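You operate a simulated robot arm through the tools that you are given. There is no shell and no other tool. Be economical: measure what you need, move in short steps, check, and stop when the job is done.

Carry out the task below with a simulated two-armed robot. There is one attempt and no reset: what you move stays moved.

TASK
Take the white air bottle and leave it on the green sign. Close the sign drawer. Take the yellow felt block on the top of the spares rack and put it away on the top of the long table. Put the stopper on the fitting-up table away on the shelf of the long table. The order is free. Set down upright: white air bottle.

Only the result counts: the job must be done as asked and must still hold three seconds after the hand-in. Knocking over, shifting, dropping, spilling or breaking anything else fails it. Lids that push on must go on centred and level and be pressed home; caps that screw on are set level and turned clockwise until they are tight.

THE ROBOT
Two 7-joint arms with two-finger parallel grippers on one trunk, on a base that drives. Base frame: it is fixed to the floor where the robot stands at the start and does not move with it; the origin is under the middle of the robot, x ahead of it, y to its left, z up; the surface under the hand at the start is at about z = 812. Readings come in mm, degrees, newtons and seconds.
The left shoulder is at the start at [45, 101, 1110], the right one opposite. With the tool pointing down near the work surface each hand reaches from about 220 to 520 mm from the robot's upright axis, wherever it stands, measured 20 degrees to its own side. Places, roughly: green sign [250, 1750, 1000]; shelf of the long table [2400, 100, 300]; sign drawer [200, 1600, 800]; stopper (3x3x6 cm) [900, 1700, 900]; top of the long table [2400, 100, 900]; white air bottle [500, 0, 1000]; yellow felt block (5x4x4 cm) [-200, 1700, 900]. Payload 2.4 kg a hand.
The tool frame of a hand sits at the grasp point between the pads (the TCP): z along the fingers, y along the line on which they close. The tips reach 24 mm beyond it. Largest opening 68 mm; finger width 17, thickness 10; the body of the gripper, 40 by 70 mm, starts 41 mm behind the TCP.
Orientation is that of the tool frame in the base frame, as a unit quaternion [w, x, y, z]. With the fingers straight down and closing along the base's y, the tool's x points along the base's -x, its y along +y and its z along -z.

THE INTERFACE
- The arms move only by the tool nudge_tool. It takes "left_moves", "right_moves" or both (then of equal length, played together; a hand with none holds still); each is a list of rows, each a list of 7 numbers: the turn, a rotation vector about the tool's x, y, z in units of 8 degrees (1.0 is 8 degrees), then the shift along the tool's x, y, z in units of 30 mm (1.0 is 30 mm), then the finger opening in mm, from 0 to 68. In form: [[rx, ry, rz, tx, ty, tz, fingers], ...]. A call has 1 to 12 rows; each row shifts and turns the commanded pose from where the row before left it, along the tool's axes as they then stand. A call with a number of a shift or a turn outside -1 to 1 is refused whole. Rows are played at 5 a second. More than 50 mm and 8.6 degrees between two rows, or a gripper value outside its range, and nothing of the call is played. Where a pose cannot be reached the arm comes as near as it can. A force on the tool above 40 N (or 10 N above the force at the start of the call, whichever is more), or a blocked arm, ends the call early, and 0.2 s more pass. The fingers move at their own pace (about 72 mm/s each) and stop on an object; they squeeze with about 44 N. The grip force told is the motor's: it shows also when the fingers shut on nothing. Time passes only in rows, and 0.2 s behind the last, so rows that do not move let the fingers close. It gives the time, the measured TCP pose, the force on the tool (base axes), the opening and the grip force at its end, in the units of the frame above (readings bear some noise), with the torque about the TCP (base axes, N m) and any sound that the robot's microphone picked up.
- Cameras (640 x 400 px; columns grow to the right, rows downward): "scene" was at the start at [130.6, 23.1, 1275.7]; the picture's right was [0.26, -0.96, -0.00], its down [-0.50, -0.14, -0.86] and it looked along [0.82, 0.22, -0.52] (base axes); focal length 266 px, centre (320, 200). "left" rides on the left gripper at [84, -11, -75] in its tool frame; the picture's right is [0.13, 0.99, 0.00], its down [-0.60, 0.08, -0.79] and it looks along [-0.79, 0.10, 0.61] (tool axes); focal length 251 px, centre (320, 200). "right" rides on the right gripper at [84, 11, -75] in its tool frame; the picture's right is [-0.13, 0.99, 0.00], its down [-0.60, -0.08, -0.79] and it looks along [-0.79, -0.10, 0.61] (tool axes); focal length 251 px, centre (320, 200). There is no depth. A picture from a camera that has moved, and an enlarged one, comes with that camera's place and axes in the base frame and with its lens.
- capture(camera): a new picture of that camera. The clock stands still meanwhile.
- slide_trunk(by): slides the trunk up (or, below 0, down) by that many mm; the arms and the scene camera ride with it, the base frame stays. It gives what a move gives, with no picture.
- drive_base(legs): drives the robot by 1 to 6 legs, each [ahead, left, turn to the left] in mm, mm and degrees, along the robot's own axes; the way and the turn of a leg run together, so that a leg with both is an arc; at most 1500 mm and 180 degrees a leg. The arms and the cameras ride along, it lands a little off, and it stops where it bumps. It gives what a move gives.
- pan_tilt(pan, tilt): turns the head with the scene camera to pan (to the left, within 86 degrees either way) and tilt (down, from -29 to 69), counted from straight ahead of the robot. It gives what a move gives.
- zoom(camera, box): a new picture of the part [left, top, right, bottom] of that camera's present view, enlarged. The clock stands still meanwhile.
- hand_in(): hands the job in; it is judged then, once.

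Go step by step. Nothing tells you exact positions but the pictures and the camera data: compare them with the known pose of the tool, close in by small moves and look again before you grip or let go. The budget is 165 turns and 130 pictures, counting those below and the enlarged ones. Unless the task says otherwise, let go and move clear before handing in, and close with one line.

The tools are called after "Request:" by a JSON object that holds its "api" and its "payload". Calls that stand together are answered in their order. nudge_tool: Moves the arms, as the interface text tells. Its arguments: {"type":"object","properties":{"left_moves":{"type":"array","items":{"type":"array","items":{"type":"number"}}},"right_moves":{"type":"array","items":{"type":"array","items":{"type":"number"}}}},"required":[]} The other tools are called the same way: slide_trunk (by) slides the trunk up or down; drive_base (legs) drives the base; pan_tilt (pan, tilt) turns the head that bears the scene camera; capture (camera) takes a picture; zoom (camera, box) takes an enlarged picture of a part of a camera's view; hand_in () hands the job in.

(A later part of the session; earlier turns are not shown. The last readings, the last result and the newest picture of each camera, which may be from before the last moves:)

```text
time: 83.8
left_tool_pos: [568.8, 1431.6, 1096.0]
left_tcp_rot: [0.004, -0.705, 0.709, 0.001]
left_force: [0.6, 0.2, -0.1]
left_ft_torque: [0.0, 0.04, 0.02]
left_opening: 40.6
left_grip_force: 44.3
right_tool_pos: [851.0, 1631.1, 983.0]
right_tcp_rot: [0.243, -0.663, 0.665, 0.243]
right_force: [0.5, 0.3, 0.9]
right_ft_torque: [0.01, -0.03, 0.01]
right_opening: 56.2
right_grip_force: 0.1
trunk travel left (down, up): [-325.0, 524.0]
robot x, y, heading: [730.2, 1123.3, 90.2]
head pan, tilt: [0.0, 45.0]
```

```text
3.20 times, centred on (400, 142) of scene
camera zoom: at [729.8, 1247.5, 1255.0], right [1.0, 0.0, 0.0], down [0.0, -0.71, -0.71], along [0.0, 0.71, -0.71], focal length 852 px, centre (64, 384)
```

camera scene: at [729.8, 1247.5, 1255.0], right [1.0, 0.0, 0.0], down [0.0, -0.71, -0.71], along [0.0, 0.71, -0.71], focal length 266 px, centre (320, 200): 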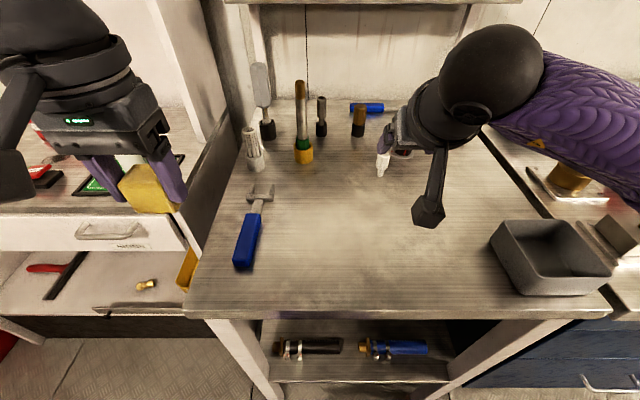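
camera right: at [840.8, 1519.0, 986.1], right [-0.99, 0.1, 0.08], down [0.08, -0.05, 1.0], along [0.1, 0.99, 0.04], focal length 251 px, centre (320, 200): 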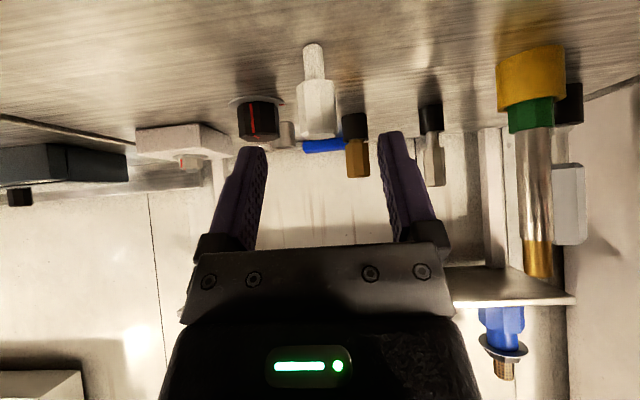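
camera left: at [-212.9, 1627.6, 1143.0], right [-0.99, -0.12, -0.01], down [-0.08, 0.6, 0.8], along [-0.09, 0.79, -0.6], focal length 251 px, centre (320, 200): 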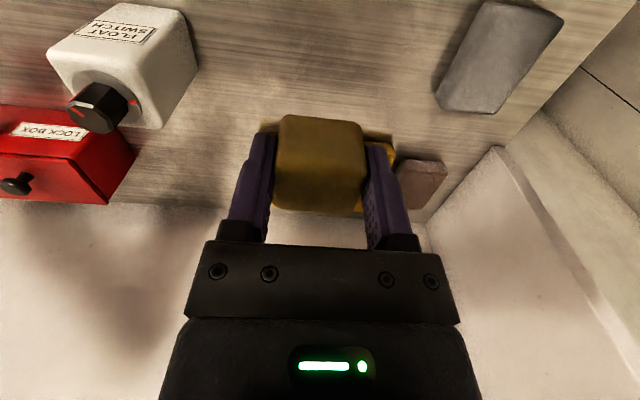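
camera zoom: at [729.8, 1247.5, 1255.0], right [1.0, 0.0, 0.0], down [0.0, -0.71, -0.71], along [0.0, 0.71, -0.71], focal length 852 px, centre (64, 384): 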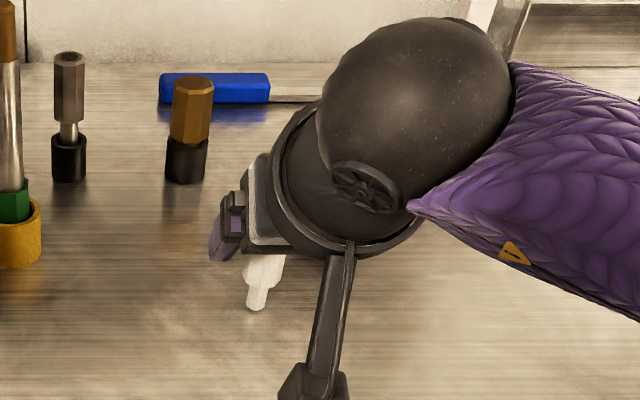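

Geometry agrees: head centre ≈ (853, 1662, 940). Advancing the last 52 mm.

Request:
{"api": "nudge_tool", "payload": {"right_moves": [[0, 0, 0, 0.03, -0.03, 0.6, 56], [0, 0, 0, 0.03, -0.03, 0.6, 56], [0, 0, 0, 0.03, 0, 0.53, 56]]}}

Request:
{"api": "capture", "payload": {"camera": "right"}}

Request:
{"api": "zoom", "payload": {"camera": "scene", "box": [300, 80, 500, 205]}}

```text
time: 84.7
left_tool_pos: [569.8, 1431.3, 1096.3]
left_tcp_rot: [0.004, -0.704, 0.71, 0.001]
left_force: [-0.3, -0.8, 0.1]
left_ft_torque: [0.0, 0.03, -0.01]
left_opening: 41.1
left_grip_force: 43.7
right_tool_pos: [852.5, 1664.1, 941.8]
right_tcp_rot: [0.242, -0.663, 0.665, 0.243]
right_force: [0.4, -0.9, -0.7]
right_ft_torque: [-0.01, -0.06, 0.0]
right_opening: 55.9
right_grip_force: 0.0
trunk travel left (down, up): [-325.0, 524.0]
robot x, y, heading: [730.0, 1122.0, 90.3]
head pan, tilt: [0.0, 45.0]
```

```text
71 pictures are left
camera right: at [843.0, 1550.8, 944.3], right [-0.99, 0.1, 0.08], down [0.08, -0.05, 1.0], along [0.11, 0.99, 0.04], focal length 251 px, centre (320, 200)
```

right: 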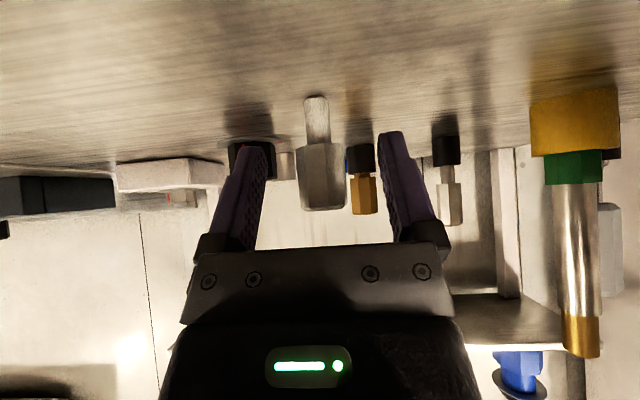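

```text
3.20 times, centred on (400, 142) of scene
camera zoom: at [729.8, 1247.4, 1255.0], right [1.0, 0.0, 0.0], down [0.0, -0.71, -0.71], along [0.0, 0.71, -0.71], focal length 852 px, centre (64, 384)
```

zoom: 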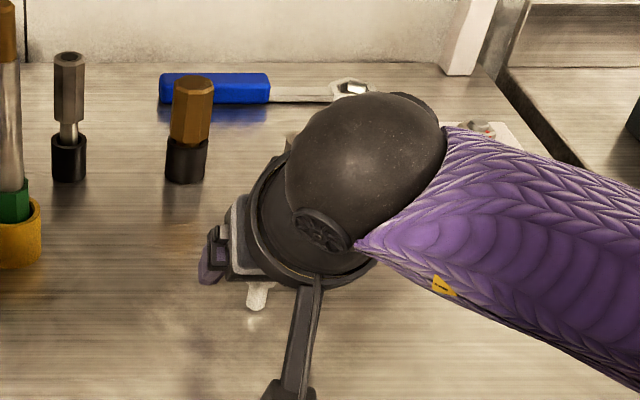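

Stopper sits between the fingers at the right height, perhaps 7 mm beyond the pad centre. Nudging forward and closing.

Request:
{"api": "nudge_tool", "payload": {"right_moves": [[0, 0, 0, -0.18, 0, 0.15, 56], [0, 0, 0, 0, 0, 0, 10], [0, 0, 0, 0, 0, 0, 10], [0, 0, 0, 0, 0, 0, 10]]}}

Request:
{"api": "capture", "payload": {"camera": "right"}}

```text
time: 85.7
left_tool_pos: [568.5, 1431.4, 1096.4]
left_tcp_rot: [0.004, -0.704, 0.71, 0.001]
left_force: [0.2, -0.2, 0.0]
left_ft_torque: [0.0, -0.01, 0.0]
left_opening: 40.8
left_grip_force: 43.9
right_tool_pos: [852.9, 1670.3, 942.3]
right_tcp_rot: [0.243, -0.663, 0.665, 0.243]
right_force: [-0.6, 0.4, -0.2]
right_ft_torque: [0.0, 0.0, 0.0]
right_opening: 20.4
right_grip_force: 38.6
trunk travel left (down, up): [-325.0, 524.0]
robot x, y, heading: [731.7, 1121.6, 89.8]
head pan, tilt: [0.0, 45.0]
```

```text
69 pictures are left
camera right: at [842.6, 1557.7, 944.9], right [-0.99, 0.1, 0.09], down [0.08, -0.05, 1.0], along [0.1, 0.99, 0.04], focal length 251 px, centre (320, 200)
```

right: 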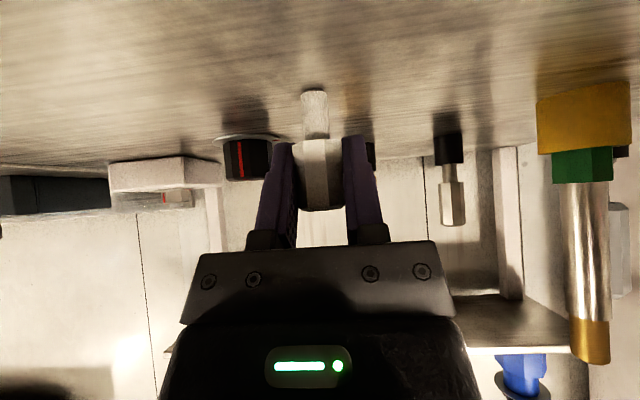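

Gripped at 20 mm. Lifting straight up, then retracting.

Request:
{"api": "nudge_tool", "payload": {"right_moves": [[0, 0, 0, -0.2, 0, -0.23, 10], [0, 0, 0, -0.6, 0, -0.72, 10], [0, 0, 0, -0.6, 0, -0.72, 10], [0, 0, 0, -0.6, 0, -0.72, 10], [0, 0, 0, -0.6, 0, -0.72, 10], [0, 0, 0, -0.6, 0, -0.72, 10], [0, 0, 0, -0.6, 0, -0.72, 10]]}}

Request:
{"api": "capture", "payload": {"camera": "right"}}

Request:
{"api": "capture", "payload": {"camera": "scene"}}

```text
time: 87.2
left_tool_pos: [569.6, 1431.7, 1096.3]
left_tcp_rot: [0.004, -0.705, 0.709, 0.001]
left_force: [0.2, -0.1, 0.4]
left_ft_torque: [-0.04, 0.01, 0.0]
left_opening: 41.0
left_grip_force: 44.0
right_tool_pos: [853.4, 1669.3, 1121.2]
right_tcp_rot: [0.241, -0.664, 0.666, 0.242]
right_force: [0.6, -0.7, -0.2]
right_ft_torque: [0.0, 0.04, -0.01]
right_opening: 20.6
right_grip_force: 37.8
trunk travel left (down, up): [-325.0, 524.0]
robot x, y, heading: [731.9, 1124.0, 90.4]
head pan, tilt: [0.0, 45.0]
```

```text
68 pictures are left
camera right: at [842.8, 1556.4, 1124.1], right [-0.99, 0.1, 0.08], down [0.08, -0.05, 1.0], along [0.1, 0.99, 0.04], focal length 251 px, centre (320, 200)
```

right: 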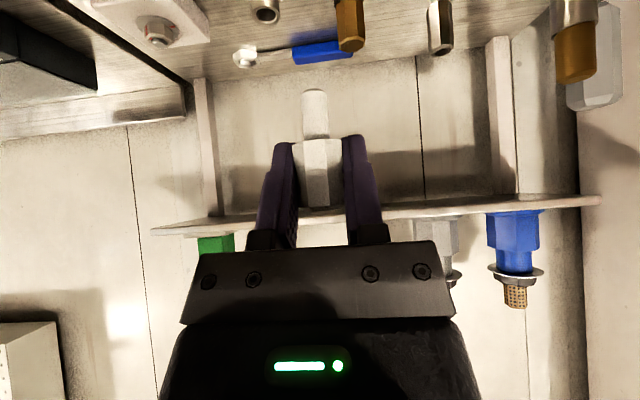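

```text
67 pictures are left
camera scene: at [729.7, 1247.3, 1255.1], right [1.0, 0.0, 0.0], down [0.0, -0.71, -0.71], along [0.0, 0.71, -0.71], focal length 266 px, centre (320, 200)
```

scene: 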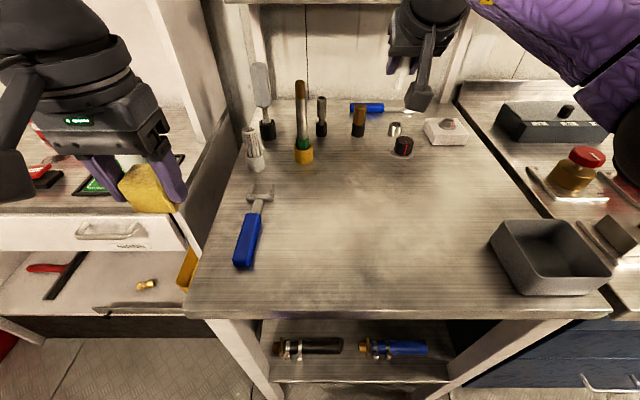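

Stopper in hand, other items undisturbed. Retract the right hand, back off, and turn toward the long table.

Request:
{"api": "nudge_tool", "payload": {"right_moves": [[0, 0, 0, 0.76, 0, -0.64, 10], [0, 0, 0, 0.76, 0, -0.64, 10], [0, 0, 0, 0.76, 0, -0.64, 10], [0, 0, 0, 0.76, 0, -0.64, 10], [0, 0, 0, 0.76, 0, -0.64, 10], [0, 0, 0, 0.76, 0, -0.64, 10], [0, 0, 0, 0.76, 0, -0.64, 10]]}}

Request:
{"api": "drive_base", "payload": {"legs": [[-250, 0, 0], [0, 0, -90]]}}

Request:
{"api": "pan_tilt", "payload": {"pan": -15, "tilt": 22}}

Request:
{"api": "capture", "payload": {"camera": "scene"}}

```text
time: 88.8
left_tool_pos: [568.2, 1430.9, 1097.5]
left_tcp_rot: [0.003, -0.705, 0.71, 0.002]
left_force: [0.5, -0.6, -0.9]
left_ft_torque: [0.01, 0.01, 0.01]
left_opening: 41.2
left_grip_force: 43.3
right_tool_pos: [852.6, 1458.2, 1118.0]
right_tcp_rot: [0.242, -0.663, 0.665, 0.243]
right_force: [-0.4, -0.1, 0.2]
right_ft_torque: [-0.01, 0.03, -0.01]
right_opening: 20.6
right_grip_force: 38.3
trunk travel left (down, up): [-325.0, 524.0]
robot x, y, heading: [729.5, 1122.1, 89.9]
head pan, tilt: [0.0, 45.0]
```

```text
time: 94.5
left_tool_pos: [1037.2, 1037.1, 1097.1]
left_tcp_rot: [0.004, 0.0, 1.0, -0.002]
left_force: [-0.9, 0.3, -0.1]
left_ft_torque: [0.03, -0.01, -0.03]
left_opening: 41.0
left_grip_force: 43.7
right_tool_pos: [1066.1, 752.8, 1120.0]
right_tcp_rot: [0.343, -0.001, 0.939, 0.001]
right_force: [0.2, 0.6, -0.7]
right_ft_torque: [0.01, -0.02, 0.0]
right_opening: 20.4
right_grip_force: 38.1
trunk travel left (down, up): [-325.0, 524.0]
robot x, y, heading: [731.3, 871.7, 0.5]
head pan, tilt: [0.0, 45.0]
```

```text
time: 95.3
left_tool_pos: [1039.4, 1035.8, 1096.4]
left_tcp_rot: [0.004, 0.001, 1.0, -0.002]
left_force: [-0.7, 0.5, -0.6]
left_ft_torque: [-0.03, 0.02, -0.02]
left_opening: 40.8
left_grip_force: 44.6
right_tool_pos: [1066.5, 752.5, 1119.9]
right_tcp_rot: [0.343, -0.001, 0.94, 0.001]
right_force: [0.5, -0.2, -0.1]
right_ft_torque: [-0.03, 0.0, 0.01]
right_opening: 20.6
right_grip_force: 37.5
trunk travel left (down, up): [-325.0, 524.0]
robot x, y, heading: [732.6, 869.7, 0.7]
head pan, tilt: [-15.0, 22.0]
```

```text
66 pictures are left
camera scene: at [864.0, 849.3, 1290.4], right [-0.25, -0.97, 0.0], down [-0.36, 0.09, -0.93], along [0.9, -0.23, -0.38], focal length 266 px, centre (320, 200)
```

scene: 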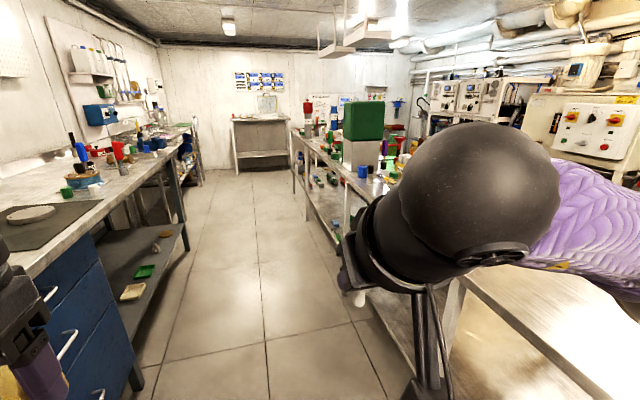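

I see the aisle, with a long cluttered table with a lower shelf on the right. Zooming there.

Request:
{"api": "zoom", "payload": {"camera": "scene", "box": [270, 80, 430, 240]}}

Request:
{"api": "drive_base", "payload": {"legs": [[750, 0, -0.7]]}}

Request:
{"api": "pan_tilt", "payload": {"pan": -30, "tilt": 25}}

Request:
{"api": "capture", "payload": {"camera": "scene"}}

```text
2.50 times, centred on (350, 160) of scene
camera zoom: at [864.0, 849.3, 1290.4], right [-0.25, -0.97, 0.0], down [-0.36, 0.09, -0.93], along [0.9, -0.23, -0.38], focal length 666 px, centre (245, 300)
```

zoom: 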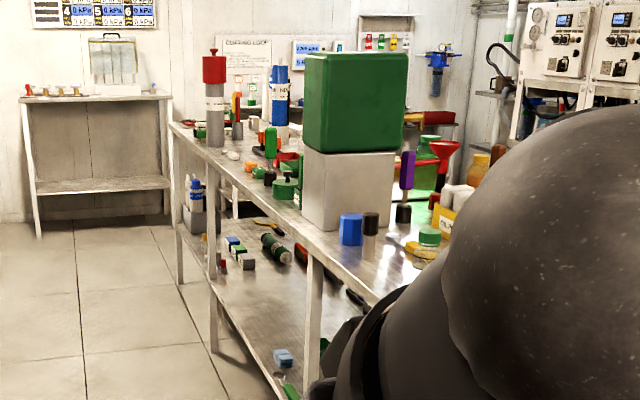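

```text
time: 99.5
left_tool_pos: [1797.4, 1032.8, 1096.6]
left_tcp_rot: [0.003, 0.006, 1.0, -0.002]
left_force: [-0.2, -1.4, 0.2]
left_ft_torque: [0.0, -0.03, -0.01]
left_opening: 40.7
left_grip_force: 44.0
right_tool_pos: [1822.8, 749.5, 1118.4]
right_tcp_rot: [0.341, 0.005, 0.94, -0.002]
right_force: [-0.1, 0.3, -0.3]
right_ft_torque: [-0.03, 0.02, 0.02]
right_opening: 20.3
right_grip_force: 37.5
trunk travel left (down, up): [-325.0, 524.0]
robot x, y, heading: [1490.9, 873.7, -0.1]
head pan, tilt: [-15.0, 22.0]
```

```text
time: 100.2
left_tool_pos: [1796.3, 1033.6, 1096.5]
left_tcp_rot: [0.003, 0.007, 1.0, -0.003]
left_force: [-0.5, -0.5, 0.3]
left_ft_torque: [-0.01, -0.01, 0.02]
left_opening: 40.6
left_grip_force: 43.4
right_tool_pos: [1822.4, 749.0, 1120.3]
right_tcp_rot: [0.343, 0.004, 0.939, -0.001]
right_force: [0.9, 0.7, -0.1]
right_ft_torque: [0.02, -0.03, 0.02]
right_opening: 20.8
right_grip_force: 37.7
trunk travel left (down, up): [-325.0, 524.0]
robot x, y, heading: [1485.0, 872.1, -0.3]
head pan, tilt: [-30.0, 25.0]
```

```text
64 pictures are left
camera scene: at [1610.7, 826.6, 1285.6], right [-0.5, -0.86, 0.0], down [-0.37, 0.21, -0.91], along [0.78, -0.46, -0.42], focal length 266 px, centre (320, 200)
```

scene: 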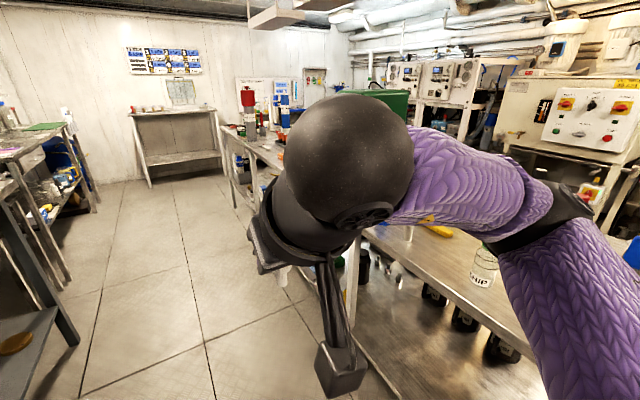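

The table's near edge is at about y≈370. Turning to face it.

Request:
{"api": "drive_base", "payload": {"legs": [[500, 0, 0], [0, 0, -90]]}}

Request:
{"api": "pan_tilt", "payload": {"pan": 15, "tilt": 35}}

Request:
{"api": "capture", "payload": {"camera": "scene"}}

Request:
{"api": "pan_tilt", "payload": {"pan": 0, "tilt": 55}}

Request:
{"api": "capture", "payload": {"camera": "scene"}}

```text
time: 107.0
left_tool_pos: [2140.2, 558.7, 1096.4]
left_tcp_rot: [0.002, 0.716, 0.698, -0.004]
left_force: [0.2, 1.1, -0.8]
left_ft_torque: [-0.01, 0.0, -0.03]
left_opening: 41.1
left_grip_force: 43.9
right_tool_pos: [1856.9, 535.8, 1119.5]
right_tcp_rot: [0.241, 0.671, 0.657, -0.244]
right_force: [-0.5, 0.4, 0.2]
right_ft_torque: [0.0, -0.03, 0.02]
right_opening: 20.4
right_grip_force: 37.3
trunk travel left (down, up): [-325.0, 524.0]
robot x, y, heading: [1983.7, 869.0, -90.9]
head pan, tilt: [-30.0, 25.0]
```

```text
time: 108.1
left_tool_pos: [2141.1, 558.2, 1096.3]
left_tcp_rot: [0.001, 0.716, 0.699, -0.004]
left_force: [-0.4, 0.0, -0.6]
left_ft_torque: [-0.03, -0.03, 0.0]
left_opening: 41.2
left_grip_force: 43.7
right_tool_pos: [1858.0, 537.7, 1120.0]
right_tcp_rot: [0.24, 0.671, 0.657, -0.245]
right_force: [-0.5, -0.9, 1.1]
right_ft_torque: [-0.01, 0.02, -0.02]
right_opening: 20.6
right_grip_force: 37.8
trunk travel left (down, up): [-325.0, 524.0]
robot x, y, heading: [1987.0, 871.4, -91.1]
head pan, tilt: [15.0, 35.0]
```

```text
63 pictures are left
camera scene: at [2006.2, 740.9, 1269.9], right [-0.97, -0.24, 0.0], down [-0.14, 0.56, -0.82], along [0.2, -0.79, -0.57], focal length 266 px, centre (320, 200)
```

scene: 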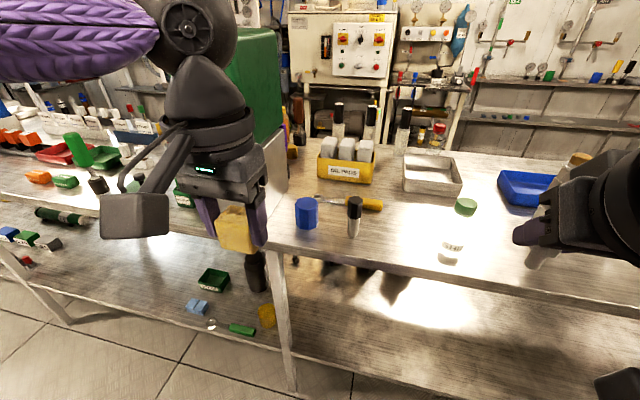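

```text
time: 109.0
left_tool_pos: [2141.7, 560.7, 1097.3]
left_tcp_rot: [0.001, 0.716, 0.698, -0.004]
left_force: [0.1, -0.7, -1.3]
left_ft_torque: [0.0, 0.01, 0.01]
left_opening: 40.9
left_grip_force: 43.9
right_tool_pos: [1857.9, 536.7, 1118.7]
right_tcp_rot: [0.241, 0.671, 0.657, -0.245]
right_force: [0.4, -0.6, -0.9]
right_ft_torque: [-0.01, 0.0, 0.01]
right_opening: 20.4
right_grip_force: 37.6
trunk travel left (down, up): [-325.0, 524.0]
robot x, y, heading: [1987.8, 870.5, -91.0]
head pan, tilt: [0.0, 55.0]
```

```text
62 pictures are left
camera scene: at [1983.7, 754.2, 1241.7], right [-1.0, 0.02, 0.0], down [0.01, 0.82, -0.57], along [-0.01, -0.57, -0.82], focal length 266 px, centre (320, 200)
```

scene: 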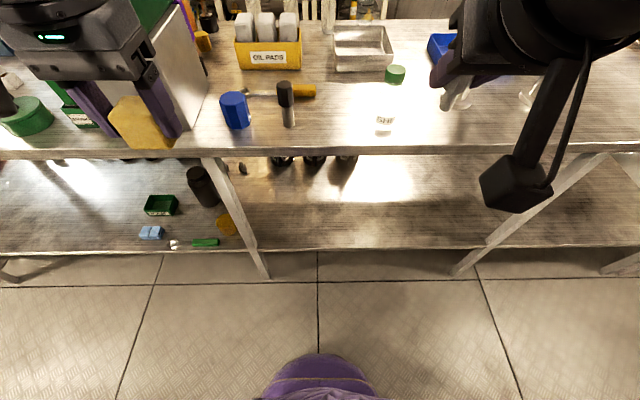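

The table top has a free spot around (1935, 285), and the shelf below there is empty. I'll slide right and forward so the left hand can set the felt block down.

Request:
{"api": "drive_base", "payload": {"legs": [[0, -200, 1], [140, 0, 0]]}}

Request:
{"api": "pan_tilt", "payload": {"pan": 10, "tilt": 45}}

Request:
{"api": "capture", "payload": {"camera": "scene"}}

Request:
{"api": "capture", "payload": {"camera": "left"}}

```text
time: 111.5
left_tool_pos: [1940.8, 424.7, 1097.4]
left_tcp_rot: [0.001, 0.711, 0.703, -0.004]
left_force: [-0.1, -0.3, -0.7]
left_ft_torque: [-0.01, 0.02, 0.02]
left_opening: 41.1
left_grip_force: 44.0
right_tool_pos: [1658.9, 396.6, 1120.1]
right_tcp_rot: [0.242, 0.667, 0.662, -0.242]
right_force: [-0.3, 0.2, -0.1]
right_ft_torque: [-0.07, 0.01, 0.02]
right_opening: 20.6
right_grip_force: 37.7
trunk travel left (down, up): [-325.0, 524.0]
robot x, y, heading: [1782.4, 734.7, -90.5]
head pan, tilt: [0.0, 55.0]
```

```text
time: 112.2
left_tool_pos: [1941.7, 423.4, 1096.4]
left_tcp_rot: [0.001, 0.711, 0.704, -0.003]
left_force: [0.1, 0.7, -0.7]
left_ft_torque: [-0.02, 0.01, -0.02]
left_opening: 40.8
left_grip_force: 44.0
right_tool_pos: [1659.2, 396.1, 1118.0]
right_tcp_rot: [0.242, 0.667, 0.662, -0.243]
right_force: [0.5, 0.4, -0.5]
right_ft_torque: [0.0, 0.01, 0.01]
right_opening: 20.5
right_grip_force: 37.5
trunk travel left (down, up): [-325.0, 524.0]
robot x, y, heading: [1781.4, 731.5, -89.9]
head pan, tilt: [10.0, 45.0]
```

```text
61 pictures are left
camera scene: at [1795.7, 607.8, 1255.0], right [-0.99, -0.17, 0.0], down [-0.12, 0.7, -0.71], along [0.12, -0.7, -0.71], focal length 266 px, centre (320, 200)
```

scene: 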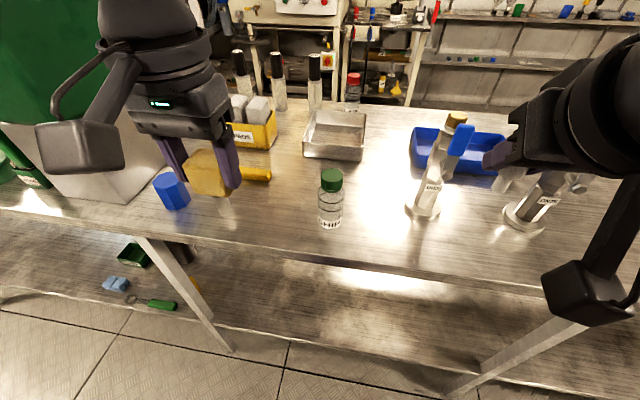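

```text
60 pictures are left
camera left: at [1932.3, 507.2, 1171.1], right [0.99, 0.12, 0.0], down [0.08, -0.6, 0.8], along [0.09, -0.79, -0.6], focal length 251 px, centre (320, 200)
```

left: 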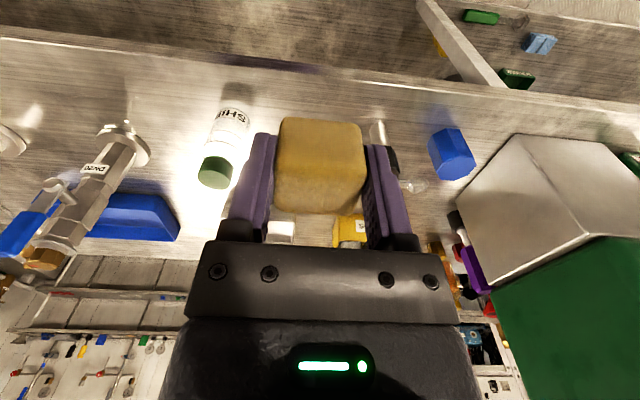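

Free spot confirmed between the SHIP jar (x≈1832) and the black cylinder (x≈2039). Moving the block over (1936, 305) and lowering partway.

Request:
{"api": "nudge_tool", "payload": {"left_moves": [[0, 0, 0, -0.8, 0, 0, 25], [0, 0, 0, -0.8, 0, 0, 25], [0, 0, 0, -0.8, 0, 0, 25], [0, 0, 0, -0.8, -0.1, 0, 25], [0, 0, 0, -0.8, -0.1, 0, 25], [0, 0, 0, 0, 0, 1, 25], [0, 0, 0, 0, 0, 1, 25], [0, 0, 0, 0, 0, 1, 25], [0, 0, 0, 0, 0, 1, 25]]}}

Request:
{"api": "capture", "payload": {"camera": "scene"}}

Request:
{"api": "capture", "payload": {"camera": "left"}}

```text
time: 114.2
left_tool_pos: [1936.3, 315.0, 976.4]
left_tcp_rot: [0.002, 0.711, 0.703, -0.004]
left_force: [-0.1, 0.2, 0.4]
left_ft_torque: [0.03, -0.03, 0.02]
left_opening: 40.9
left_grip_force: 44.3
left hand out of reach, approached as far as the arm can: row 5
right_tool_pos: [1658.6, 396.6, 1118.8]
right_tcp_rot: [0.242, 0.666, 0.662, -0.243]
right_force: [0.9, 0.5, -0.6]
right_ft_torque: [0.01, -0.01, 0.01]
right_opening: 20.5
right_grip_force: 37.7
trunk travel left (down, up): [-325.0, 524.0]
robot x, y, heading: [1781.8, 734.9, -90.0]
head pan, tilt: [10.0, 45.0]
```

```text
59 pictures are left
camera scene: at [1795.8, 607.6, 1255.0], right [-0.99, -0.17, 0.0], down [-0.12, 0.7, -0.71], along [0.12, -0.7, -0.71], focal length 266 px, centre (320, 200)
```

scene: 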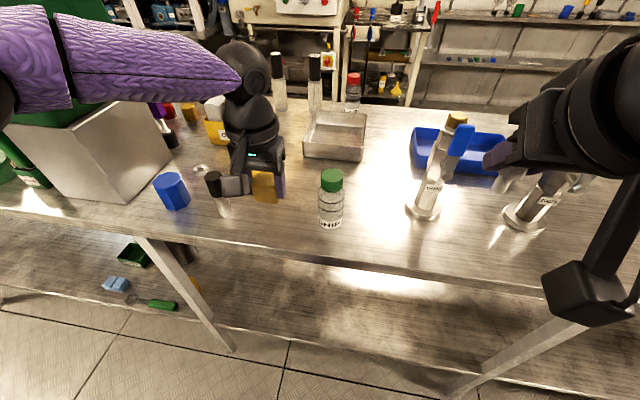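

```text
58 pictures are left
camera left: at [1926.7, 397.6, 1050.9], right [0.99, 0.12, 0.0], down [0.08, -0.6, 0.8], along [0.09, -0.79, -0.6], focal length 251 px, centre (320, 200)
```

left: 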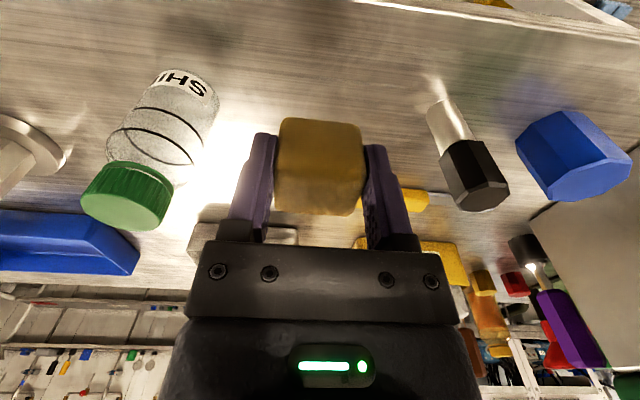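

Clear on both sides. Lowering further toward the table.

Request:
{"api": "nudge_tool", "payload": {"left_moves": [[0, 0, 0, 0, 0, 0.5, 25], [0, 0, 0, 0, 0, 0.5, 25], [0, 0, 0, 0, 0, 0.4, 25], [0, 0, 0, 0, 0, 0.2, 25]]}}

Request:
{"api": "capture", "payload": {"camera": "left"}}

Request:
{"api": "zoom", "payload": {"camera": "scene", "box": [180, 120, 380, 245]}}

```text
time: 115.2
left_tool_pos: [1936.2, 314.7, 929.1]
left_tcp_rot: [0.001, 0.711, 0.703, -0.004]
left_force: [1.1, -0.3, 0.6]
left_ft_torque: [-0.03, 0.02, -0.01]
left_opening: 41.2
left_grip_force: 44.1
right_tool_pos: [1659.0, 395.8, 1119.2]
right_tcp_rot: [0.242, 0.667, 0.662, -0.242]
right_force: [-0.2, 0.0, 1.2]
right_ft_torque: [0.02, -0.03, -0.01]
right_opening: 20.6
right_grip_force: 38.0
trunk travel left (down, up): [-325.0, 524.0]
robot x, y, heading: [1782.5, 731.8, -90.2]
head pan, tilt: [10.0, 45.0]
```

```text
57 pictures are left
camera left: at [1926.8, 398.4, 1002.8], right [0.99, 0.12, 0.0], down [0.08, -0.6, 0.8], along [0.09, -0.79, -0.6], focal length 251 px, centre (320, 200)
```

left: 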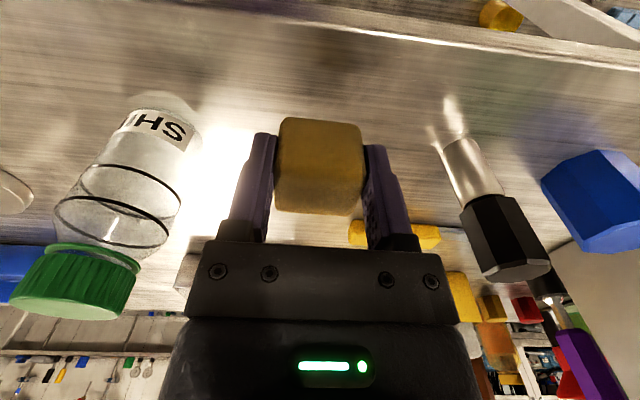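

```text
3.20 times, centred on (280, 182) of scene
camera zoom: at [1795.7, 607.7, 1255.0], right [-0.99, -0.17, 0.0], down [-0.12, 0.7, -0.71], along [0.12, -0.7, -0.71], focal length 852 px, centre (448, 256)
```

zoom: 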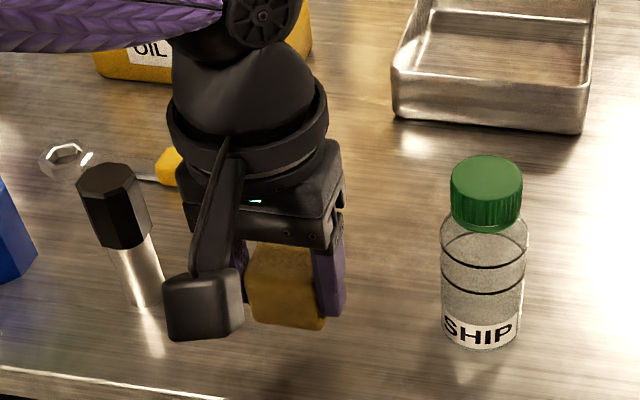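

Request:
{"api": "nudge_tool", "payload": {"left_moves": [[0, 0, 0, 0, 0, 0.12, 25], [0, 0, 0, 0, 0, 0.12, 25], [0, 0, 0, 0, 0, 0.12, 25], [0, 0, 0, 0, 0, 0.12, 25], [0, 0, 0, 0, 0, 0, 25]]}}

Request:
{"api": "zoom", "payload": {"camera": "scene", "box": [180, 120, 380, 245]}}

```text
time: 116.4
left_tool_pos: [1936.2, 313.0, 914.3]
left_tcp_rot: [0.001, 0.711, 0.704, -0.003]
left_force: [-0.6, 0.1, 0.1]
left_ft_torque: [-0.02, 0.01, 0.0]
left_opening: 40.8
left_grip_force: 44.1
right_tool_pos: [1659.3, 396.2, 1119.9]
right_tcp_rot: [0.242, 0.666, 0.663, -0.243]
right_force: [-0.2, -0.3, -0.4]
right_ft_torque: [-0.01, 0.05, 0.03]
right_opening: 20.3
right_grip_force: 37.6
trunk travel left (down, up): [-325.0, 524.0]
robot x, y, heading: [1783.8, 733.4, -90.1]
head pan, tilt: [10.0, 45.0]
```

```text
3.20 times, centred on (280, 182) of scene
camera zoom: at [1795.7, 607.7, 1255.0], right [-0.99, -0.17, 0.0], down [-0.12, 0.7, -0.71], along [0.12, -0.7, -0.71], focal length 852 px, centre (448, 256)
```

zoom: 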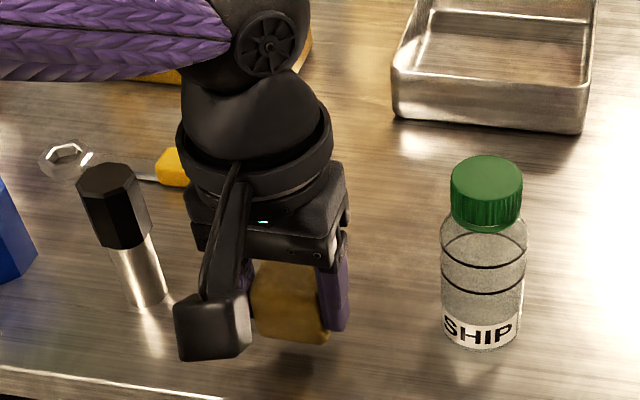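

Request:
{"api": "nudge_tool", "payload": {"left_moves": [[0, 0, 0, 0, 0, 0.13, 25], [0, 0, 0, 0, 0, 0.13, 25], [0, 0, 0, 0, 0, 0.13, 25], [0, 0, 0, 0, 0, 0, 25]]}}

```text
time: 117.4
left_tool_pos: [1936.5, 315.4, 903.8]
left_tcp_rot: [0.001, 0.711, 0.704, -0.005]
left_force: [0.0, 0.0, -0.2]
left_ft_torque: [-0.01, -0.02, 0.03]
left_opening: 41.2
left_grip_force: 44.0
right_tool_pos: [1658.5, 395.0, 1119.6]
right_tcp_rot: [0.242, 0.666, 0.662, -0.243]
right_force: [0.3, 0.6, 0.1]
right_ft_torque: [-0.02, 0.03, 0.03]
right_opening: 20.3
right_grip_force: 38.0
trunk travel left (down, up): [-325.0, 524.0]
robot x, y, heading: [1778.4, 735.8, -90.2]
head pan, tilt: [10.0, 45.0]
```

Request:
{"api": "nudge_tool", "payload": {"left_moves": [[0, 0, 0, 0, 0, 0.1, 25], [0, 0, 0, 0, 0, 0.1, 25], [0, 0, 0, 0, 0, 0.1, 25], [0, 0, 0, 0, 0, 0, 25]]}}

Request:
{"api": "zoom", "payload": {"camera": "scene", "box": [180, 120, 380, 245]}}

Request:
{"api": "capture", "payload": {"camera": "left"}}

```text
time: 118.4
left_tool_pos: [1939.3, 318.5, 897.4]
left_tcp_rot: [0.0, 0.711, 0.703, -0.005]
left_force: [-0.5, -1.8, 5.4]
left_ft_torque: [-0.08, -0.13, -0.05]
left_opening: 40.9
left_grip_force: 43.8
left hand out of reach, approached as far as the arm can: row 2
right_tool_pos: [1658.2, 397.5, 1119.4]
right_tcp_rot: [0.243, 0.666, 0.662, -0.242]
right_force: [-0.4, 0.6, 0.0]
right_ft_torque: [-0.01, -0.01, 0.01]
right_opening: 20.3
right_grip_force: 37.5
trunk travel left (down, up): [-325.0, 524.0]
robot x, y, heading: [1780.0, 733.0, -90.1]
head pan, tilt: [10.0, 45.0]
```

```text
3.20 times, centred on (280, 182) of scene
camera zoom: at [1795.5, 608.0, 1255.2], right [-0.99, -0.17, 0.0], down [-0.12, 0.7, -0.71], along [0.12, -0.7, -0.71], focal length 852 px, centre (448, 256)
```

zoom: 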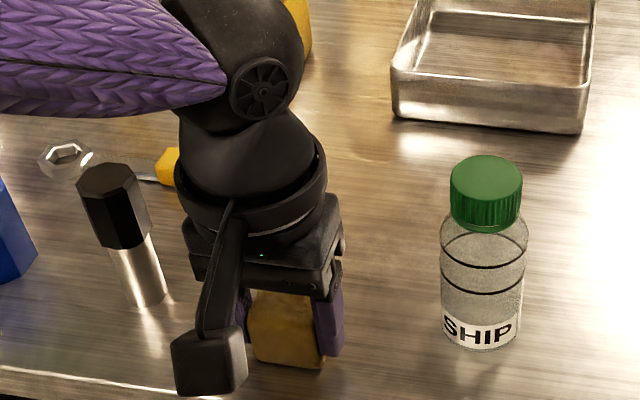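

```text
53 pictures are left
camera left: at [1929.5, 401.9, 971.4], right [0.99, 0.12, -0.01], down [0.08, -0.6, 0.8], along [0.09, -0.79, -0.6], focal length 251 px, centre (320, 200)
```

left: 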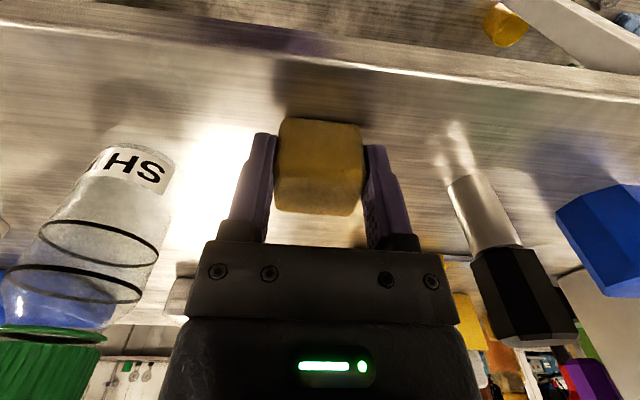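

Light contact (5 N) with the table. Release and rise.

Request:
{"api": "nudge_tool", "payload": {"left_moves": [[0, 0, 0, 0, 0, 0, 50], [0, 0, 0, 0, 0, 0, 62], [0, 0, 0, 0, 0, 0, 62], [0, 0, 0, 0, 0, -0.5, 62], [0, 0, 0, 0, 0, -1, 62], [0, 0, 0, 0, 0, -1, 62], [0, 0, 0, 0, 0, -1, 62], [0, 0, 0, 0, 0, -1, 62], [0, 0, 0, 0, 0, -1, 62], [0, 0, 0, 0, 0, -1, 62]]}}

Request:
{"api": "capture", "payload": {"camera": "left"}}

```text
time: 120.6
left_tool_pos: [1939.9, 319.0, 1090.8]
left_tcp_rot: [0.002, 0.711, 0.703, -0.004]
left_force: [0.8, 0.4, -0.9]
left_ft_torque: [-0.01, 0.01, 0.02]
left_opening: 61.9
left_grip_force: 0.0
right_tool_pos: [1659.8, 396.9, 1118.2]
right_tcp_rot: [0.242, 0.667, 0.662, -0.242]
right_force: [0.7, 0.0, -0.4]
right_ft_torque: [0.0, 0.01, 0.03]
right_opening: 20.4
right_grip_force: 37.6
trunk travel left (down, up): [-325.0, 524.0]
robot x, y, heading: [1783.0, 730.7, -90.3]
head pan, tilt: [10.0, 45.0]
```

```text
52 pictures are left
camera left: at [1929.9, 402.3, 1165.4], right [0.99, 0.12, -0.01], down [0.08, -0.6, 0.8], along [0.09, -0.79, -0.6], focal length 251 px, centre (320, 200)
```

left: 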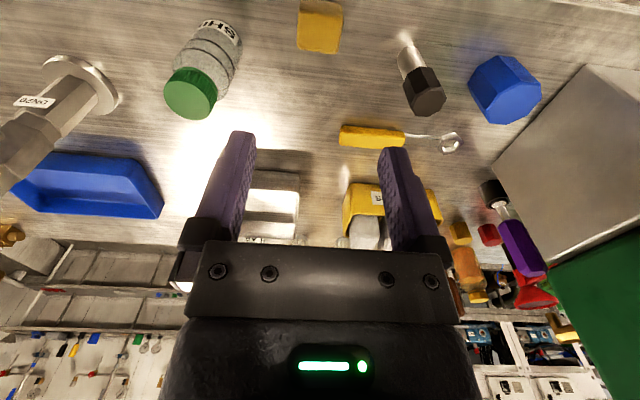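

Felt block rests on the table top. Now I retract, back away and lower the trunk to view the shelf.

Request:
{"api": "nudge_tool", "payload": {"left_moves": [[0, 0, 0, 1, 0, 0, 62], [0, 0, 0, 1, 0, 0, 62], [0, 0, 0, 1, 0, 0, 62], [0, 0, 0, 1, 0, 0, 62]]}}

Request:
{"api": "drive_base", "payload": {"legs": [[-330, 0, 0]]}}

Request:
{"api": "slide_trunk", "payload": {"by": -320}}

Request:
{"api": "pan_tilt", "payload": {"pan": 0, "tilt": 35}}

Request:
{"api": "capture", "payload": {"camera": "scene"}}

```text
time: 121.6
left_tool_pos: [1939.2, 439.5, 1090.1]
left_tcp_rot: [0.001, 0.711, 0.704, -0.004]
left_force: [0.5, -0.2, 0.6]
left_ft_torque: [0.02, 0.0, 0.01]
left_opening: 62.0
left_grip_force: 0.1
right_tool_pos: [1657.9, 396.4, 1119.3]
right_tcp_rot: [0.243, 0.666, 0.662, -0.243]
right_force: [-0.6, 0.6, 0.6]
right_ft_torque: [0.01, -0.02, 0.01]
right_opening: 20.5
right_grip_force: 38.4
trunk travel left (down, up): [-325.0, 524.0]
robot x, y, heading: [1777.8, 733.1, -89.9]
head pan, tilt: [10.0, 45.0]
```

```text
time: 123.8
left_tool_pos: [1940.3, 771.5, 1090.9]
left_tcp_rot: [0.001, 0.711, 0.703, -0.004]
left_force: [-0.7, 0.1, -0.2]
left_ft_torque: [0.03, 0.04, -0.01]
left_opening: 62.0
left_grip_force: 0.0
right_tool_pos: [1659.2, 730.0, 1119.4]
right_tcp_rot: [0.242, 0.666, 0.662, -0.242]
right_force: [0.2, -0.1, -0.6]
right_ft_torque: [0.02, 0.0, 0.03]
right_opening: 20.4
right_grip_force: 38.4
trunk travel left (down, up): [-325.0, 524.0]
robot x, y, heading: [1779.2, 1065.3, -89.9]
head pan, tilt: [10.0, 45.0]
```

```text
time: 127.0
left_tool_pos: [1941.1, 772.5, 769.8]
left_tcp_rot: [0.001, 0.71, 0.704, -0.004]
left_force: [-0.4, 0.2, -0.7]
left_ft_torque: [-0.01, 0.0, 0.0]
left_opening: 62.0
left_grip_force: 0.1
right_tool_pos: [1658.8, 720.3, 791.8]
right_tcp_rot: [0.229, 0.671, 0.667, -0.229]
right_force: [-0.4, -0.7, -1.3]
right_ft_torque: [0.0, 0.03, -0.01]
right_opening: 20.5
right_grip_force: 37.7
trunk travel left (down, up): [-5.0, 844.0]
robot x, y, heading: [1781.4, 1066.6, -90.3]
head pan, tilt: [10.0, 45.0]
```

```text
time: 127.7
left_tool_pos: [1939.7, 772.6, 770.1]
left_tcp_rot: [0.003, 0.71, 0.704, -0.004]
left_force: [0.5, 0.4, 0.2]
left_ft_torque: [0.04, 0.01, 0.01]
left_opening: 62.1
left_grip_force: 0.1
right_tool_pos: [1659.8, 721.0, 789.7]
right_tcp_rot: [0.229, 0.67, 0.668, -0.229]
right_force: [0.3, -0.7, 0.4]
right_ft_torque: [0.02, -0.03, -0.01]
right_opening: 20.7
right_grip_force: 37.8
trunk travel left (down, up): [-5.0, 844.0]
robot x, y, heading: [1784.6, 1064.8, -89.9]
head pan, tilt: [0.0, 35.0]
```

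```text
51 pictures are left
camera scene: at [1782.1, 840.1, 940.7], right [-1.0, 0.0, 0.0], down [0.0, 0.57, -0.82], along [0.0, -0.82, -0.57], focal length 266 px, centre (320, 200)
```

scene: 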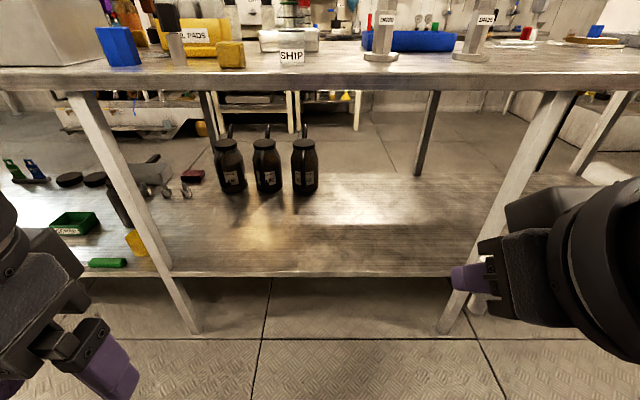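

The shelf is clear right of the three black bottles; shelf surface ≈ z 380, front edge y≈365. I extend and lower the right hand here, clear of the table, before driving in.

Request:
{"api": "nudge_tool", "payload": {"right_moves": [[0, -0.28, 0, -0.5, 0, 0.6, 10], [0, 0, 0, -0.5, 0, 0.6, 10], [0, 0, 0, -0.5, 0, 0.6, 10], [0, 0, 0, 0.4, 0, 0.9, 10], [0, 0, 0, 0.5, 0, 0.85, 10], [0, 0, 0, 0.6, 0, 0.78, 10], [0, 0, 0, 0.64, 0, 0.76, 10], [0, 0, 0, 0.64, 0, 0.76, 10], [0, 0, 0, 0.64, 0, 0.76, 10], [0, 0, 0, 0.64, 0, 0.76, 10]]}}

Request:
{"api": "capture", "payload": {"camera": "scene"}}

```text
time: 129.9
left_tool_pos: [1940.1, 773.0, 769.2]
left_tcp_rot: [0.001, 0.711, 0.703, -0.005]
left_force: [0.1, -0.5, -1.0]
left_ft_torque: [0.02, 0.03, -0.02]
left_opening: 61.9
left_grip_force: 0.1
right_tool_pos: [1661.5, 635.4, 570.7]
right_tcp_rot: [0.242, 0.666, 0.663, -0.243]
right_force: [-0.2, 0.3, -0.2]
right_ft_torque: [0.0, 0.04, -0.01]
right_opening: 20.8
right_grip_force: 38.1
trunk travel left (down, up): [-5.0, 844.0]
robot x, y, heading: [1781.1, 1066.0, -89.9]
head pan, tilt: [0.0, 35.0]
```

```text
50 pictures are left
camera scene: at [1782.1, 840.0, 940.8], right [-1.0, 0.0, 0.0], down [0.0, 0.57, -0.82], along [0.0, -0.82, -0.57], focal length 266 px, centre (320, 200)
```

scene: 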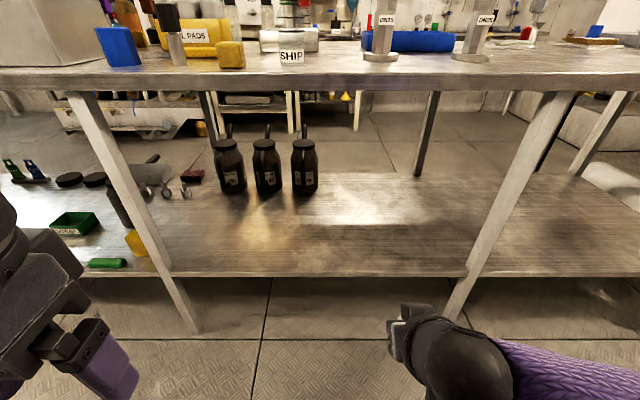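

Reachable. Lower another ~95 mm, then look at the shelf with the right camera.

Request:
{"api": "nudge_tool", "payload": {"right_moves": [[0, 0, 0, 0.64, 0, 0.76, 10], [0, 0, 0, 0.64, 0, 0.76, 10], [0, 0, 0, 0.64, 0, 0.76, 10]]}}

Request:
{"api": "capture", "payload": {"camera": "right"}}

```text
time: 130.7
left_tool_pos: [1940.0, 771.0, 770.9]
left_tcp_rot: [0.001, 0.71, 0.704, -0.004]
left_force: [-0.7, -1.0, 0.4]
left_ft_torque: [-0.01, 0.0, 0.02]
left_opening: 62.1
left_grip_force: 0.0
right_tool_pos: [1661.0, 635.7, 501.3]
right_tcp_rot: [0.242, 0.667, 0.662, -0.242]
right_force: [-0.8, -0.7, 0.1]
right_ft_torque: [-0.02, 0.04, -0.04]
right_opening: 20.4
right_grip_force: 38.1
right hand out of reach, approached as far as the arm can: row 3
trunk travel left (down, up): [-5.0, 844.0]
robot x, y, heading: [1782.4, 1070.3, -89.8]
head pan, tilt: [0.0, 35.0]
```

```text
49 pictures are left
camera right: at [1672.3, 748.4, 504.5], right [0.99, -0.1, 0.09], down [-0.08, 0.05, 1.0], along [-0.11, -0.99, 0.04], focal length 251 px, centre (320, 200)
```

right: 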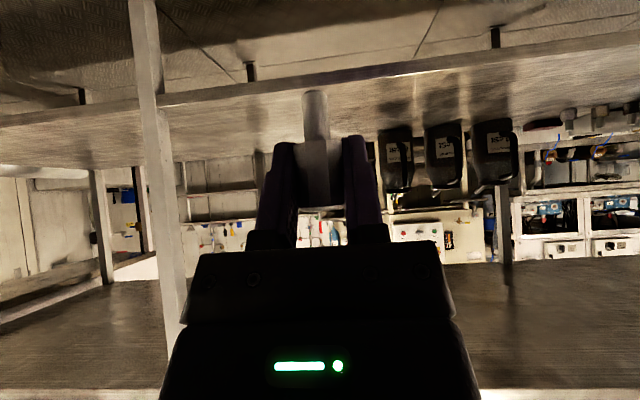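

The hand reached its low limit here; I test whether it can go lower when extended further forward.

Request:
{"api": "nudge_tool", "payload": {"right_moves": [[0, 0, 0, -0.76, 0, 0.64, 10], [0, 0, 0, -0.76, 0, 0.64, 10], [0, 0, 0, -0.76, 0, 0.64, 10], [0, 0, 0, 0.64, 0, 0.76, 10], [0, 0, 0, 0.64, 0, 0.76, 10], [0, 0, 0, 0.64, 0, 0.76, 10]]}}

```text
time: 132.1
left_tool_pos: [1940.4, 772.1, 769.6]
left_tcp_rot: [0.001, 0.71, 0.704, -0.004]
left_force: [0.3, -0.3, 0.7]
left_ft_torque: [-0.03, -0.01, 0.01]
left_opening: 62.1
left_grip_force: 0.1
right_tool_pos: [1657.9, 546.7, 413.2]
right_tcp_rot: [0.243, 0.666, 0.662, -0.242]
right_force: [-1.0, -0.8, 0.0]
right_ft_torque: [0.0, -0.04, 0.02]
right_opening: 20.7
right_grip_force: 38.2
trunk travel left (down, up): [-5.0, 844.0]
robot x, y, heading: [1784.2, 1068.0, -89.9]
head pan, tilt: [0.0, 35.0]
```

Extended forward it reaches low enough. I raise 45 mm for clearance, drive in 200 mm, and check heights against the shelf edge.

Request:
{"api": "nudge_tool", "payload": {"right_moves": [[0, 0, 0, -0.48, 0, -0.57, 10], [0, 0, 0, -0.48, 0, -0.57, 10]]}}

Request:
{"api": "drive_base", "payload": {"legs": [[130, 0, 0]]}}

Request:
{"api": "capture", "payload": {"camera": "right"}}

Request:
{"api": "capture", "payload": {"camera": "scene"}}

```text
time: 132.7
left_tool_pos: [1940.5, 771.4, 771.9]
left_tcp_rot: [0.001, 0.71, 0.705, -0.003]
left_force: [0.4, 0.3, -0.9]
left_ft_torque: [0.05, 0.01, 0.02]
left_opening: 62.0
left_grip_force: 0.1
right_tool_pos: [1656.5, 547.5, 456.6]
right_tcp_rot: [0.243, 0.665, 0.663, -0.242]
right_force: [-0.8, 0.2, -0.2]
right_ft_torque: [0.02, 0.01, 0.02]
right_opening: 20.4
right_grip_force: 37.5
trunk travel left (down, up): [-5.0, 844.0]
robot x, y, heading: [1785.5, 1064.3, -89.9]
head pan, tilt: [0.0, 35.0]
```

```text
time: 134.0
left_tool_pos: [1940.1, 643.2, 771.1]
left_tcp_rot: [0.001, 0.71, 0.704, -0.004]
left_force: [-0.1, 0.2, -0.1]
left_ft_torque: [0.0, 0.01, -0.02]
left_opening: 62.1
left_grip_force: 0.0
right_tool_pos: [1657.4, 418.5, 456.8]
right_tcp_rot: [0.242, 0.666, 0.663, -0.242]
right_force: [-0.5, 0.0, 0.2]
right_ft_torque: [0.02, 0.01, -0.02]
right_opening: 20.6
right_grip_force: 38.2
trunk travel left (down, up): [-5.0, 844.0]
robot x, y, heading: [1781.8, 937.2, -90.1]
head pan, tilt: [0.0, 35.0]
```

```text
48 pictures are left
camera right: at [1669.2, 530.9, 459.9], right [0.99, -0.1, 0.08], down [-0.08, 0.05, 1.0], along [-0.11, -0.99, 0.04], focal length 251 px, centre (320, 200)
```

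right: 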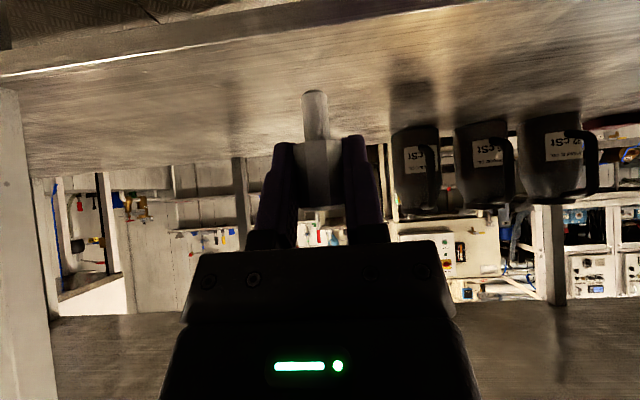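

```text
47 pictures are left
camera scene: at [1781.9, 711.0, 940.8], right [-1.0, 0.0, 0.0], down [0.0, 0.57, -0.82], along [0.0, -0.82, -0.57], focal length 266 px, centre (320, 200)
```

scene: 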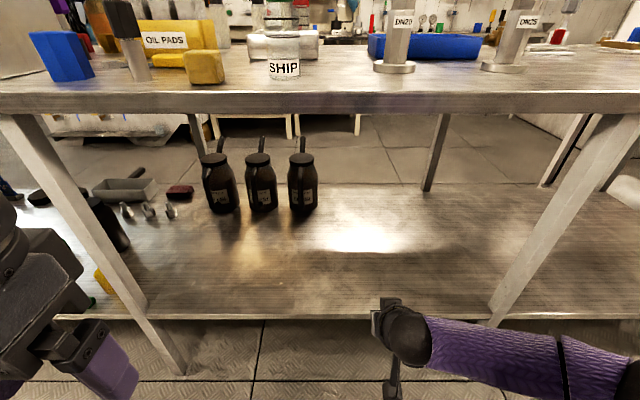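

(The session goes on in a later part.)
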